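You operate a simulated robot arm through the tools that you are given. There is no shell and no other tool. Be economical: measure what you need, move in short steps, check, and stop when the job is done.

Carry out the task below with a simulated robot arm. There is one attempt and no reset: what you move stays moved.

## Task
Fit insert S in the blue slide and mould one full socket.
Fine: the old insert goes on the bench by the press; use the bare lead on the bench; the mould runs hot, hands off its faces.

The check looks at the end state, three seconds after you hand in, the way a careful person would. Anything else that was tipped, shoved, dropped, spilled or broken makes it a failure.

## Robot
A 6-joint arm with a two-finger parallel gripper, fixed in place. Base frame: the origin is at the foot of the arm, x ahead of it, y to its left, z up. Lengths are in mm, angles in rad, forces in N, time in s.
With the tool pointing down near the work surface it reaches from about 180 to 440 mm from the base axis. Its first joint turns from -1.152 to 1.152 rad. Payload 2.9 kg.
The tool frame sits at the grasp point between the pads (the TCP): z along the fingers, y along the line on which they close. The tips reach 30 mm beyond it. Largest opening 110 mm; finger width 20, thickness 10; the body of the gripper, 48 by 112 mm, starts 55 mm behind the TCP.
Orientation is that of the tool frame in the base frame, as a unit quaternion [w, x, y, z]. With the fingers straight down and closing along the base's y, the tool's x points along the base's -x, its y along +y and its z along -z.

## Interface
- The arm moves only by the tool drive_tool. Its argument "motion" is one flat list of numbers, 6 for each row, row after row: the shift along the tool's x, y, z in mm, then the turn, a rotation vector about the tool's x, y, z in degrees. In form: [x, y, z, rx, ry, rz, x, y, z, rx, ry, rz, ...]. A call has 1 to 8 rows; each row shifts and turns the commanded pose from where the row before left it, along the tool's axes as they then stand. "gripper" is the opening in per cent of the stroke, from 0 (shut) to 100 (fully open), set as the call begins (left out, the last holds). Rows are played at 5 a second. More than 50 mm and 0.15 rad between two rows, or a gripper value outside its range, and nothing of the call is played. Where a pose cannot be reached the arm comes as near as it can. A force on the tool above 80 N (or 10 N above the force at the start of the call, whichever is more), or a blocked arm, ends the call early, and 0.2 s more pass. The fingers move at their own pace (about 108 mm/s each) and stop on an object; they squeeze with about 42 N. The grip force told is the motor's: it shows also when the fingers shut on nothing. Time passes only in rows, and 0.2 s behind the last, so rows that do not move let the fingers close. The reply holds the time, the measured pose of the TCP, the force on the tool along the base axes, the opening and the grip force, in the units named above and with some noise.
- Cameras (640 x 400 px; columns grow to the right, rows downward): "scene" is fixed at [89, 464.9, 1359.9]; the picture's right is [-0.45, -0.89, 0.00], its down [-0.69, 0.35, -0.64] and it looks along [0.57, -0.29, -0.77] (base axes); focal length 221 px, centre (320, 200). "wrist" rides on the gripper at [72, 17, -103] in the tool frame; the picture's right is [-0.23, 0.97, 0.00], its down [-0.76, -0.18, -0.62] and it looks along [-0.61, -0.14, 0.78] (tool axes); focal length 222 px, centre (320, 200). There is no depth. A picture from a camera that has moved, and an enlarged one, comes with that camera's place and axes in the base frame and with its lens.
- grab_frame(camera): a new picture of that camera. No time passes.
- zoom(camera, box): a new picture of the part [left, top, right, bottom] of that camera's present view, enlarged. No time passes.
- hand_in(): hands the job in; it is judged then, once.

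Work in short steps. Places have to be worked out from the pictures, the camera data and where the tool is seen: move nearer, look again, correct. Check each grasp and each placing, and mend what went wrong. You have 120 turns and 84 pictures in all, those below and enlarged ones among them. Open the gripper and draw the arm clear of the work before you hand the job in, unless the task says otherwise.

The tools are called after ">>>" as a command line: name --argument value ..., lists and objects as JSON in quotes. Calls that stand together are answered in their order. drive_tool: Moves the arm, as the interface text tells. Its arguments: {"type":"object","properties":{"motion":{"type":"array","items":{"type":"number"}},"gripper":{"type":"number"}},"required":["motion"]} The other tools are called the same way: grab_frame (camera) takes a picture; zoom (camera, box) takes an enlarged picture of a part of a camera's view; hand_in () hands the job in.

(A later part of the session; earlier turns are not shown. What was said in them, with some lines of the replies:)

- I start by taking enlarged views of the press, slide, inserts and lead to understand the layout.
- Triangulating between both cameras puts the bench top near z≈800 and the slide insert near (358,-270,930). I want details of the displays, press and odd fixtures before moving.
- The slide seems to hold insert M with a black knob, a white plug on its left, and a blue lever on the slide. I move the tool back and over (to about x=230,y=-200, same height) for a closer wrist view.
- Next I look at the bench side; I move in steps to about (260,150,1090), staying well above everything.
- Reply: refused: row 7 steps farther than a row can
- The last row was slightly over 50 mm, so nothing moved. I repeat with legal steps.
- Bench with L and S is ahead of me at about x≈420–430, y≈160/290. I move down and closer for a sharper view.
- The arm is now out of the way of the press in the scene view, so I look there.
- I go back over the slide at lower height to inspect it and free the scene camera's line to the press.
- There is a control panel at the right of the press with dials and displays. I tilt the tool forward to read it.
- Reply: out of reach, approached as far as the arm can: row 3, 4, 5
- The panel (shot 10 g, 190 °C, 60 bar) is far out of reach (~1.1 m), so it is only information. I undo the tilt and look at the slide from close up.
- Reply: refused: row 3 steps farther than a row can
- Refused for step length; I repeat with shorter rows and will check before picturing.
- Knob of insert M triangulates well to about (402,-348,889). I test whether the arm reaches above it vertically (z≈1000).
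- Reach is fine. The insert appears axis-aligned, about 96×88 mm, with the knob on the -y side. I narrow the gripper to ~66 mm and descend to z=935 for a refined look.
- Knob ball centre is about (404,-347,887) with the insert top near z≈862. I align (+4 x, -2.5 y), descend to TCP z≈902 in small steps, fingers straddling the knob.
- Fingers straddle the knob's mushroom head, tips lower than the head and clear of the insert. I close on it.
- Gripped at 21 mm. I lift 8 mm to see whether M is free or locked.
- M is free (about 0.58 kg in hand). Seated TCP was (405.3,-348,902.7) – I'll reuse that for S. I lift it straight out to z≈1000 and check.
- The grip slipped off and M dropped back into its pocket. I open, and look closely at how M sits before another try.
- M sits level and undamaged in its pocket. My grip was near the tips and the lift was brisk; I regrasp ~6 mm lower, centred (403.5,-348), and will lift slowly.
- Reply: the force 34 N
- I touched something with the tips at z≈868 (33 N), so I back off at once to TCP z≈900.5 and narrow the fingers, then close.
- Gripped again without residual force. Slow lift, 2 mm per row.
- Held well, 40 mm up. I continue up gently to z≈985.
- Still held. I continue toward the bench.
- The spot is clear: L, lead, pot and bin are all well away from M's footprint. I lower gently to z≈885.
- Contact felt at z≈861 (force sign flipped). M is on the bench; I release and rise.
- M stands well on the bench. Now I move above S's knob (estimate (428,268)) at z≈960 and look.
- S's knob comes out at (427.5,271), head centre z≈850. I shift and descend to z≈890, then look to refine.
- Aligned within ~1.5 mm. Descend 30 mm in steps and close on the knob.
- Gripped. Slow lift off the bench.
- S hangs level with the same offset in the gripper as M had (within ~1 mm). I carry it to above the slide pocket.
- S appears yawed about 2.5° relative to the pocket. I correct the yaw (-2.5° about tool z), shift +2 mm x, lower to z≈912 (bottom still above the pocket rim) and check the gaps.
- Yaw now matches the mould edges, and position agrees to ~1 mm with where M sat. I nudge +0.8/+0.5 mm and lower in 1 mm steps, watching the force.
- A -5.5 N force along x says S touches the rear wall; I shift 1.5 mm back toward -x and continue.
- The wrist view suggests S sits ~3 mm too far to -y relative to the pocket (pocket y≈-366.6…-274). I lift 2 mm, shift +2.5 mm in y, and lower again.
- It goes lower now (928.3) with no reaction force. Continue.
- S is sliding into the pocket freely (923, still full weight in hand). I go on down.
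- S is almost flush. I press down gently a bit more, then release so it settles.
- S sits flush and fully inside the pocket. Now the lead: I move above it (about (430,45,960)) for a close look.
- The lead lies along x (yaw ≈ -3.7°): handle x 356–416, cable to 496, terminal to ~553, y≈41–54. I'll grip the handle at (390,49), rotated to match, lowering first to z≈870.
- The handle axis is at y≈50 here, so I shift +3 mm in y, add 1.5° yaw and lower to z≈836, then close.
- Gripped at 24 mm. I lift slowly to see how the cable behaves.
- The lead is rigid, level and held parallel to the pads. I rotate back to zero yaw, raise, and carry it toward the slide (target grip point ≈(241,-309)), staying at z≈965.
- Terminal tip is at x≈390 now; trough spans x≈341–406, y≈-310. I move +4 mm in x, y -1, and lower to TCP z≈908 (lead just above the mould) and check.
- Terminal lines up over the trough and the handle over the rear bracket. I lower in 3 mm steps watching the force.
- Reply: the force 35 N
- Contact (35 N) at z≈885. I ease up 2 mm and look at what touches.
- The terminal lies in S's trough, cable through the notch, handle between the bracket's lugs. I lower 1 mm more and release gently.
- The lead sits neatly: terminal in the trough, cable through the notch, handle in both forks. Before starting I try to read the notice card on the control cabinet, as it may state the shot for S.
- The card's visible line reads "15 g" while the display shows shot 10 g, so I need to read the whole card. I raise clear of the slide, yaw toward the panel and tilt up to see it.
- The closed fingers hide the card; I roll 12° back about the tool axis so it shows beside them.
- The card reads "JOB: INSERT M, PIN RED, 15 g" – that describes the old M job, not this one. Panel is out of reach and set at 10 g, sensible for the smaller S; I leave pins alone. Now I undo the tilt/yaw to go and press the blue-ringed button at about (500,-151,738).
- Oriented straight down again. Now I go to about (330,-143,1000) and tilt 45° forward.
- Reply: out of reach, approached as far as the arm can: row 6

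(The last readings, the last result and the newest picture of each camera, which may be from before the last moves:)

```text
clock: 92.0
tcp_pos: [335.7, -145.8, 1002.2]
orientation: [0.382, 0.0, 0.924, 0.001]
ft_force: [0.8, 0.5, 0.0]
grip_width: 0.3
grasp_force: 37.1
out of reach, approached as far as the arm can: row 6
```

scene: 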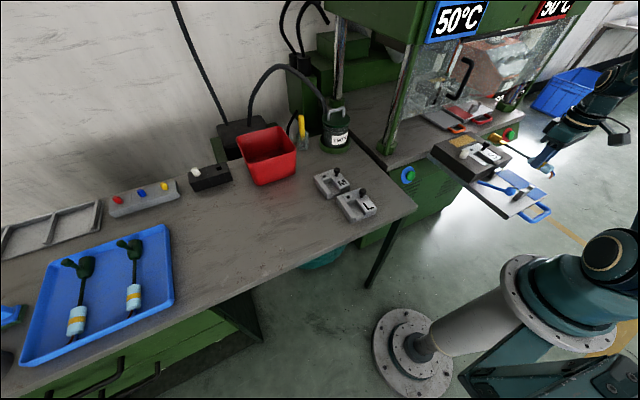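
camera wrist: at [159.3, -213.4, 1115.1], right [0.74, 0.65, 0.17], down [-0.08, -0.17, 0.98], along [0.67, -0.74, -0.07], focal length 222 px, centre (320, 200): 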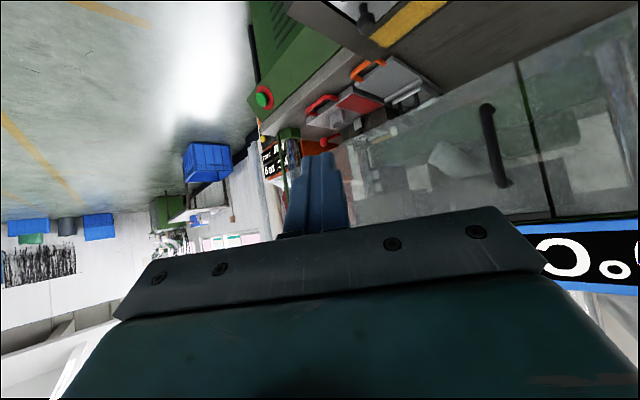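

Tilted 45°. I descend straight down beside the slide (y≈-145, clear of slide and bench) toward z≈830 first.

>>> drive_tool --motion '[24, 0, 24, 0, 0, 0, 24, 0, 24, 0, 0, 0, 24, 0, 24, 0, 0, 0, 24, 0, 24, 0, 0, 0, 24, 0, 24, 0, 0, 0]'

>>> grab_frame --camera "wrist"

```text
clock: 93.2
tcp_pos: [345.1, -153.9, 833.6]
orientation: [0.382, 0.0, 0.924, 0.0]
ft_force: [0.3, 0.5, -0.1]
grip_width: 0.0
grasp_force: 37.9
out of reach, approached as far as the arm can: row 1, 2
```

```text
7 pictures are left
camera wrist: at [221.4, -135.5, 856.1], right [0.16, 0.97, 0.16], down [0.1, -0.18, 0.98], along [0.98, -0.14, -0.12], focal length 222 px, centre (320, 200)
```

wrist: 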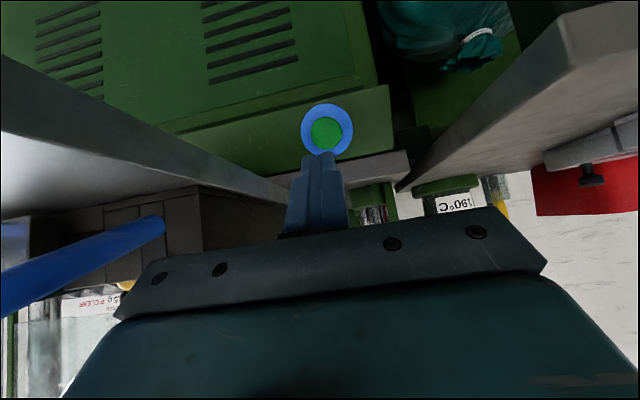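

The button is dead ahead at (498,-152,736). I shift +9 mm in y for clearance from the slide and advance along the fingers to about 30 mm short of it.

>>> drive_tool --motion '[0, 9, 0, 0, 0, 0, -3, 0, 30, 0, 0, 0, -3, 0, 30, 0, 0, 0, -3, 0, 30, 0, 0, 0, -3, 0, 31, 0, 0, 0]'

```text
clock: 94.4
tcp_pos: [439.4, -144.1, 759.8]
orientation: [0.383, 0.0, 0.924, 0.0]
ft_force: [0.4, 0.2, 0.3]
grip_width: 0.0
grasp_force: 37.7
```

Tip is at about x=461–468. I advance in +x, 5 mm rows then finer, watching for contact.

>>> drive_tool --motion '[-3.5, 0, 3.5, 0, 0, 0, -3.5, 0, 3.5, 0, 0, 0, -3.5, 0, 3.5, 0, 0, 0, -2.1, 0, 2.1, 0, 0, 0, -1.4, 0, 1.4, 0, 0, 0]'

```text
clock: 95.6
tcp_pos: [460.8, -144.4, 758.5]
orientation: [0.383, 0.0, 0.924, 0.0]
ft_force: [-0.4, 0.2, -0.2]
grip_width: 0.1
grasp_force: 38.3
```

>>> drive_tool --motion '[-1.4, 0, 1.4, 0, 0, 0, -1.4, 0, 1.4, 0, 0, 0, -1.4, 0, 1.4, 0, 0, 0, -1.4, 0, 1.4, 0, 0, 0]'

```text
clock: 96.6
tcp_pos: [468.1, -144.8, 758.6]
orientation: [0.382, -0.001, 0.924, 0.0]
ft_force: [-0.1, -0.5, 0.4]
grip_width: 0.1
grasp_force: 37.6
```

>>> drive_tool --motion '[-1.4, 0, 1.4, 0, 0, 0, -1.4, 0, 1.4, 0, 0, 0, -1.4, 0, 1.4, 0, 0, 0, -1.4, 0, 1.4, 0, 0, 0]'

>>> grab_frame --camera "wrist"

```text
clock: 97.6
tcp_pos: [475.0, -146.1, 756.8]
orientation: [0.382, 0.0, 0.924, -0.001]
ft_force: [-2.6, -0.5, -0.7]
grip_width: 0.0
grasp_force: 37.7
```

```text
6 pictures are left
camera wrist: at [351.2, -127.7, 778.9], right [0.16, 0.97, 0.16], down [0.1, -0.18, 0.98], along [0.98, -0.14, -0.12], focal length 222 px, centre (320, 200)
```

wrist: 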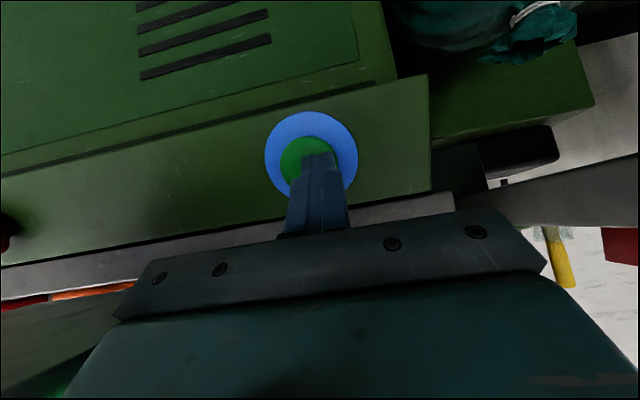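

There's first contact at the button and the slide seems no longer beside me – it may have started. I check the scene before pushing further.

>>> grab_frame --camera "scene"

```text
5 pictures are left
```

scene: 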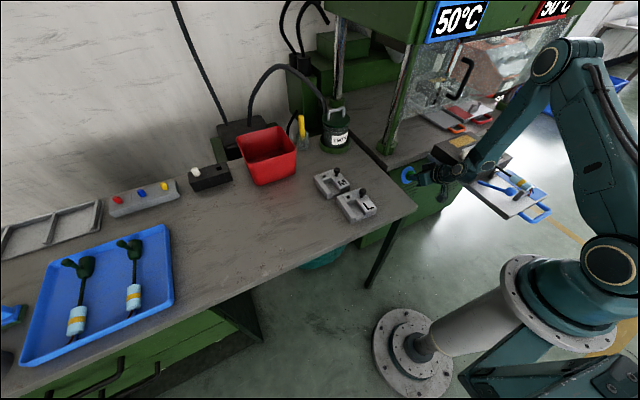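

The slide is still out; the button isn't pressed through yet. I push a few mm further.

>>> drive_tool --motion '[-1.4, 0, 1.4, 0, 0, 0, -1.4, 0, 1.4, 0, 0, 0, -1.4, 0, 1.4, 0, 0, 0]'

```text
clock: 98.4
tcp_pos: [481.4, -144.7, 757.8]
orientation: [0.381, 0.0, 0.924, 0.0]
ft_force: [-5.3, 0.3, -0.1]
grip_width: 0.1
grasp_force: 37.0
```

>>> drive_tool --motion '[-1.4, 0, 1.4, 0, 0, 0, -1.4, 0, 1.4, 0, 0, 0, -1.4, 0, 1.4, 0, 0, 0]'

```text
clock: 99.2
tcp_pos: [483.7, -145.2, 756.6]
orientation: [0.379, 0.0, 0.925, 0.001]
ft_force: [-46.5, 1.0, 28.3]
grip_width: 0.0
grasp_force: 37.4
```

The button bottomed out (46 N): pressed. I release and retract straight back, then look.

>>> drive_tool --motion '[7, 0, -7, 0, 0, 0, 14, 0, -14, 0, 0, 0, 14, 0, -14, 0, 0, 0, 0, 0, -20, 0, 0, 0, 0, 0, -30, 0, 0, 0]'

>>> grab_frame --camera "scene"

```text
clock: 100.4
tcp_pos: [403.2, -144.8, 792.6]
orientation: [0.382, -0.001, 0.924, -0.001]
ft_force: [0.5, 0.5, -0.5]
grip_width: 0.0
grasp_force: 37.4
```

```text
4 pictures are left
```

scene: 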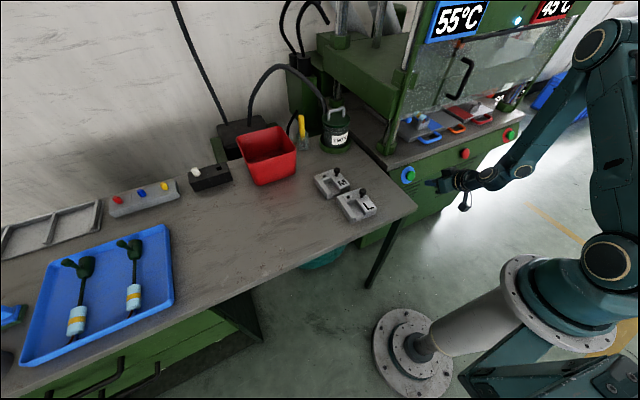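

The cycle is running: slide in, light on, temperature 55 °C. I draw the arm up and away, toward the bench side, clear of the slide's return path.

>>> drive_tool --motion '[0, 15, -30, 0, 0, 0, -10, 20, -35, 0, 0, 0, -24, 10, -24, 0, 0, 0, -24, 0, -24, 0, 0, 0, -24, 0, -24, 0, 0, 0, -24, 0, -24, 0, 0, 0, -20, 0, -20, 0, 0, 0]'

>>> drive_tool --motion '[0, 0, 0, 0, 8, 0, 0, 0, 0, 0, 8, 0, 0, 0, 0, 0, 8, 0, 0, 0, 0, 0, 8, 0, 0, 0, 0, 0, 8, 0, 0, 0, 0, 0, 5, 0, 0, 30, 0, 0, 0, 0, 0, 40, 0, 0, 0, 0]'

```text
clock: 102.0
tcp_pos: [374.4, -104.9, 1011.6]
orientation: [0.382, 0.0, 0.924, 0.0]
ft_force: [-0.6, -0.4, -0.6]
grip_width: 0.0
grasp_force: 37.6
out of reach, approached as far as the arm can: row 3, 4
```

```text
clock: 103.8
tcp_pos: [375.8, -34.7, 1008.8]
orientation: [0.0, 0.0, 1.0, 0.0]
ft_force: [0.2, -0.2, -0.1]
grip_width: 0.0
grasp_force: 37.6
```

Clear. I wait for the cycle with still rows, moving slightly further to the bench side and opening the gripper.

>>> drive_tool --motion '[10, 40, -10, 0, 0, 0, 10, 40, 0, 0, 0, 0, 10, 30, 0, 0, 0, 0, 0, 0, 0, 0, 0, 0, 0, 0, 0, 0, 0, 0, 0, 0, 0, 0, 0, 0, 0, 0, 0, 0, 0, 0, 0, 0, 0, 0, 0, 0]' --gripper 60

>>> drive_tool --motion '[0, 0, 0, 0, 0, 0, 0, 0, 0, 0, 0, 0, 0, 0, 0, 0, 0, 0, 0, 0, 0, 0, 0, 0, 0, 0, 0, 0, 0, 0, 0, 0, 0, 0, 0, 0, 0, 0, 0, 0, 0, 0, 0, 0, 0, 0, 0, 0]'

>>> drive_tool --motion '[0, 0, 0, 0, 0, 0, 0, 0, 0, 0, 0, 0, 0, 0, 0, 0, 0, 0, 0, 0, 0, 0, 0, 0, 0, 0, 0, 0, 0, 0, 0, 0, 0, 0, 0, 0, 0, 0, 0, 0, 0, 0, 0, 0, 0, 0, 0, 0]'

>>> drive_tool --motion '[0, 0, 0, 0, 0, 0, 0, 0, 0, 0, 0, 0, 0, 0, 0, 0, 0, 0, 0, 0, 0, 0, 0, 0, 0, 0, 0, 0, 0, 0, 0, 0, 0, 0, 0, 0, 0, 0, 0, 0, 0, 0, 0, 0, 0, 0, 0, 0]'

>>> drive_tool --motion '[0, 0, 0, 0, 0, 0, 0, 0, 0, 0, 0, 0, 0, 0, 0, 0, 0, 0, 0, 0, 0, 0, 0, 0, 0, 0, 0, 0, 0, 0, 0, 0, 0, 0, 0, 0, 0, 0, 0, 0, 0, 0, 0, 0, 0, 0, 0, 0]'

>>> grab_frame --camera "scene"

```text
clock: 105.6
tcp_pos: [346.2, 74.2, 1020.8]
orientation: [0.0, 0.0, 1.0, 0.0]
ft_force: [0.9, 0.2, -0.6]
grip_width: 66.1
grasp_force: 0.0
```

```text
clock: 107.4
tcp_pos: [346.8, 75.1, 1021.3]
orientation: [0.0, 0.0, 1.0, 0.0]
ft_force: [0.2, 0.2, 0.1]
grip_width: 66.0
grasp_force: 0.0
```

```text
clock: 109.2
tcp_pos: [346.1, 74.4, 1019.2]
orientation: [0.0, 0.0, 1.0, 0.0]
ft_force: [-0.4, 0.1, -0.4]
grip_width: 66.1
grasp_force: 0.1
```

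```text
clock: 111.0
tcp_pos: [346.1, 73.5, 1019.4]
orientation: [0.0, 0.001, 1.0, -0.001]
ft_force: [0.7, -0.4, 0.6]
grip_width: 66.2
grasp_force: 0.0
```

```text
clock: 112.8
tcp_pos: [344.9, 74.3, 1020.2]
orientation: [0.0, 0.0, 1.0, 0.001]
ft_force: [0.4, -0.5, -0.7]
grip_width: 66.1
grasp_force: 0.0
```

```text
3 pictures are left
```

scene: 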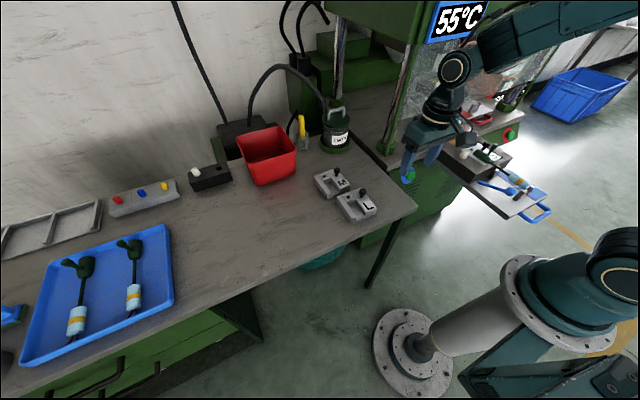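

The slide has come back out with something dark green in the mould. I zoom to check the moulded socket.

>>> zoom --camera "scene" --box '[460, 130, 550, 215]'

```text
4.71 times, centred on (505, 172) of scene
camera zoom: at [89.0, 464.9, 1359.9], right [-0.45, -0.89, 0.0], down [-0.69, 0.35, -0.64], along [0.57, -0.29, -0.77], focal length 1041 px, centre (-551, 329)
```

zoom: 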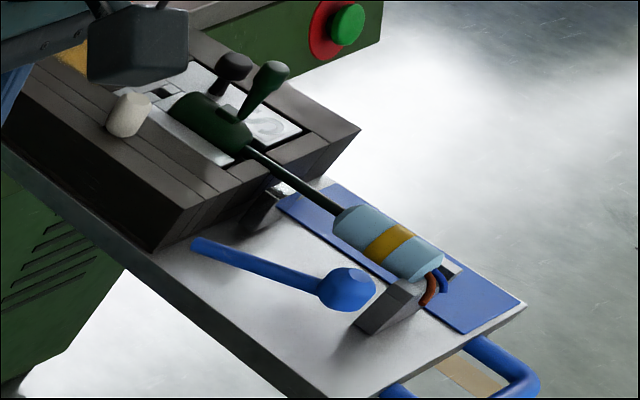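

The socket is fully formed around the terminal, with its sprue like the finished ones on the tray. S is seated, M stands on the bench, and the arm is clear with the gripper open, so I hand in.

>>> hand_in

```text
The job is handed in.
```

I fitted insert S in the blue slide, moulded one socket on the bare lead, and handed the job in. From the last picture it looks full, but I never found the shot weight meant for S. The panel was set to 10 g and out of the arm's reach. The press's job card asks for insert M with a red pin and 15 g; I left all the pins alone.

- **Where things are:** M is on the bench by the press. The lead is still in the slide with its sprue on, and the arm is clear with the gripper open.
- **Slips:** M slipped out of the gripper on my first lift and dropped back into its pocket. While regripping it, a fingertip briefly touched the top of the mould or M (about 33 N). I saw no damage from either.
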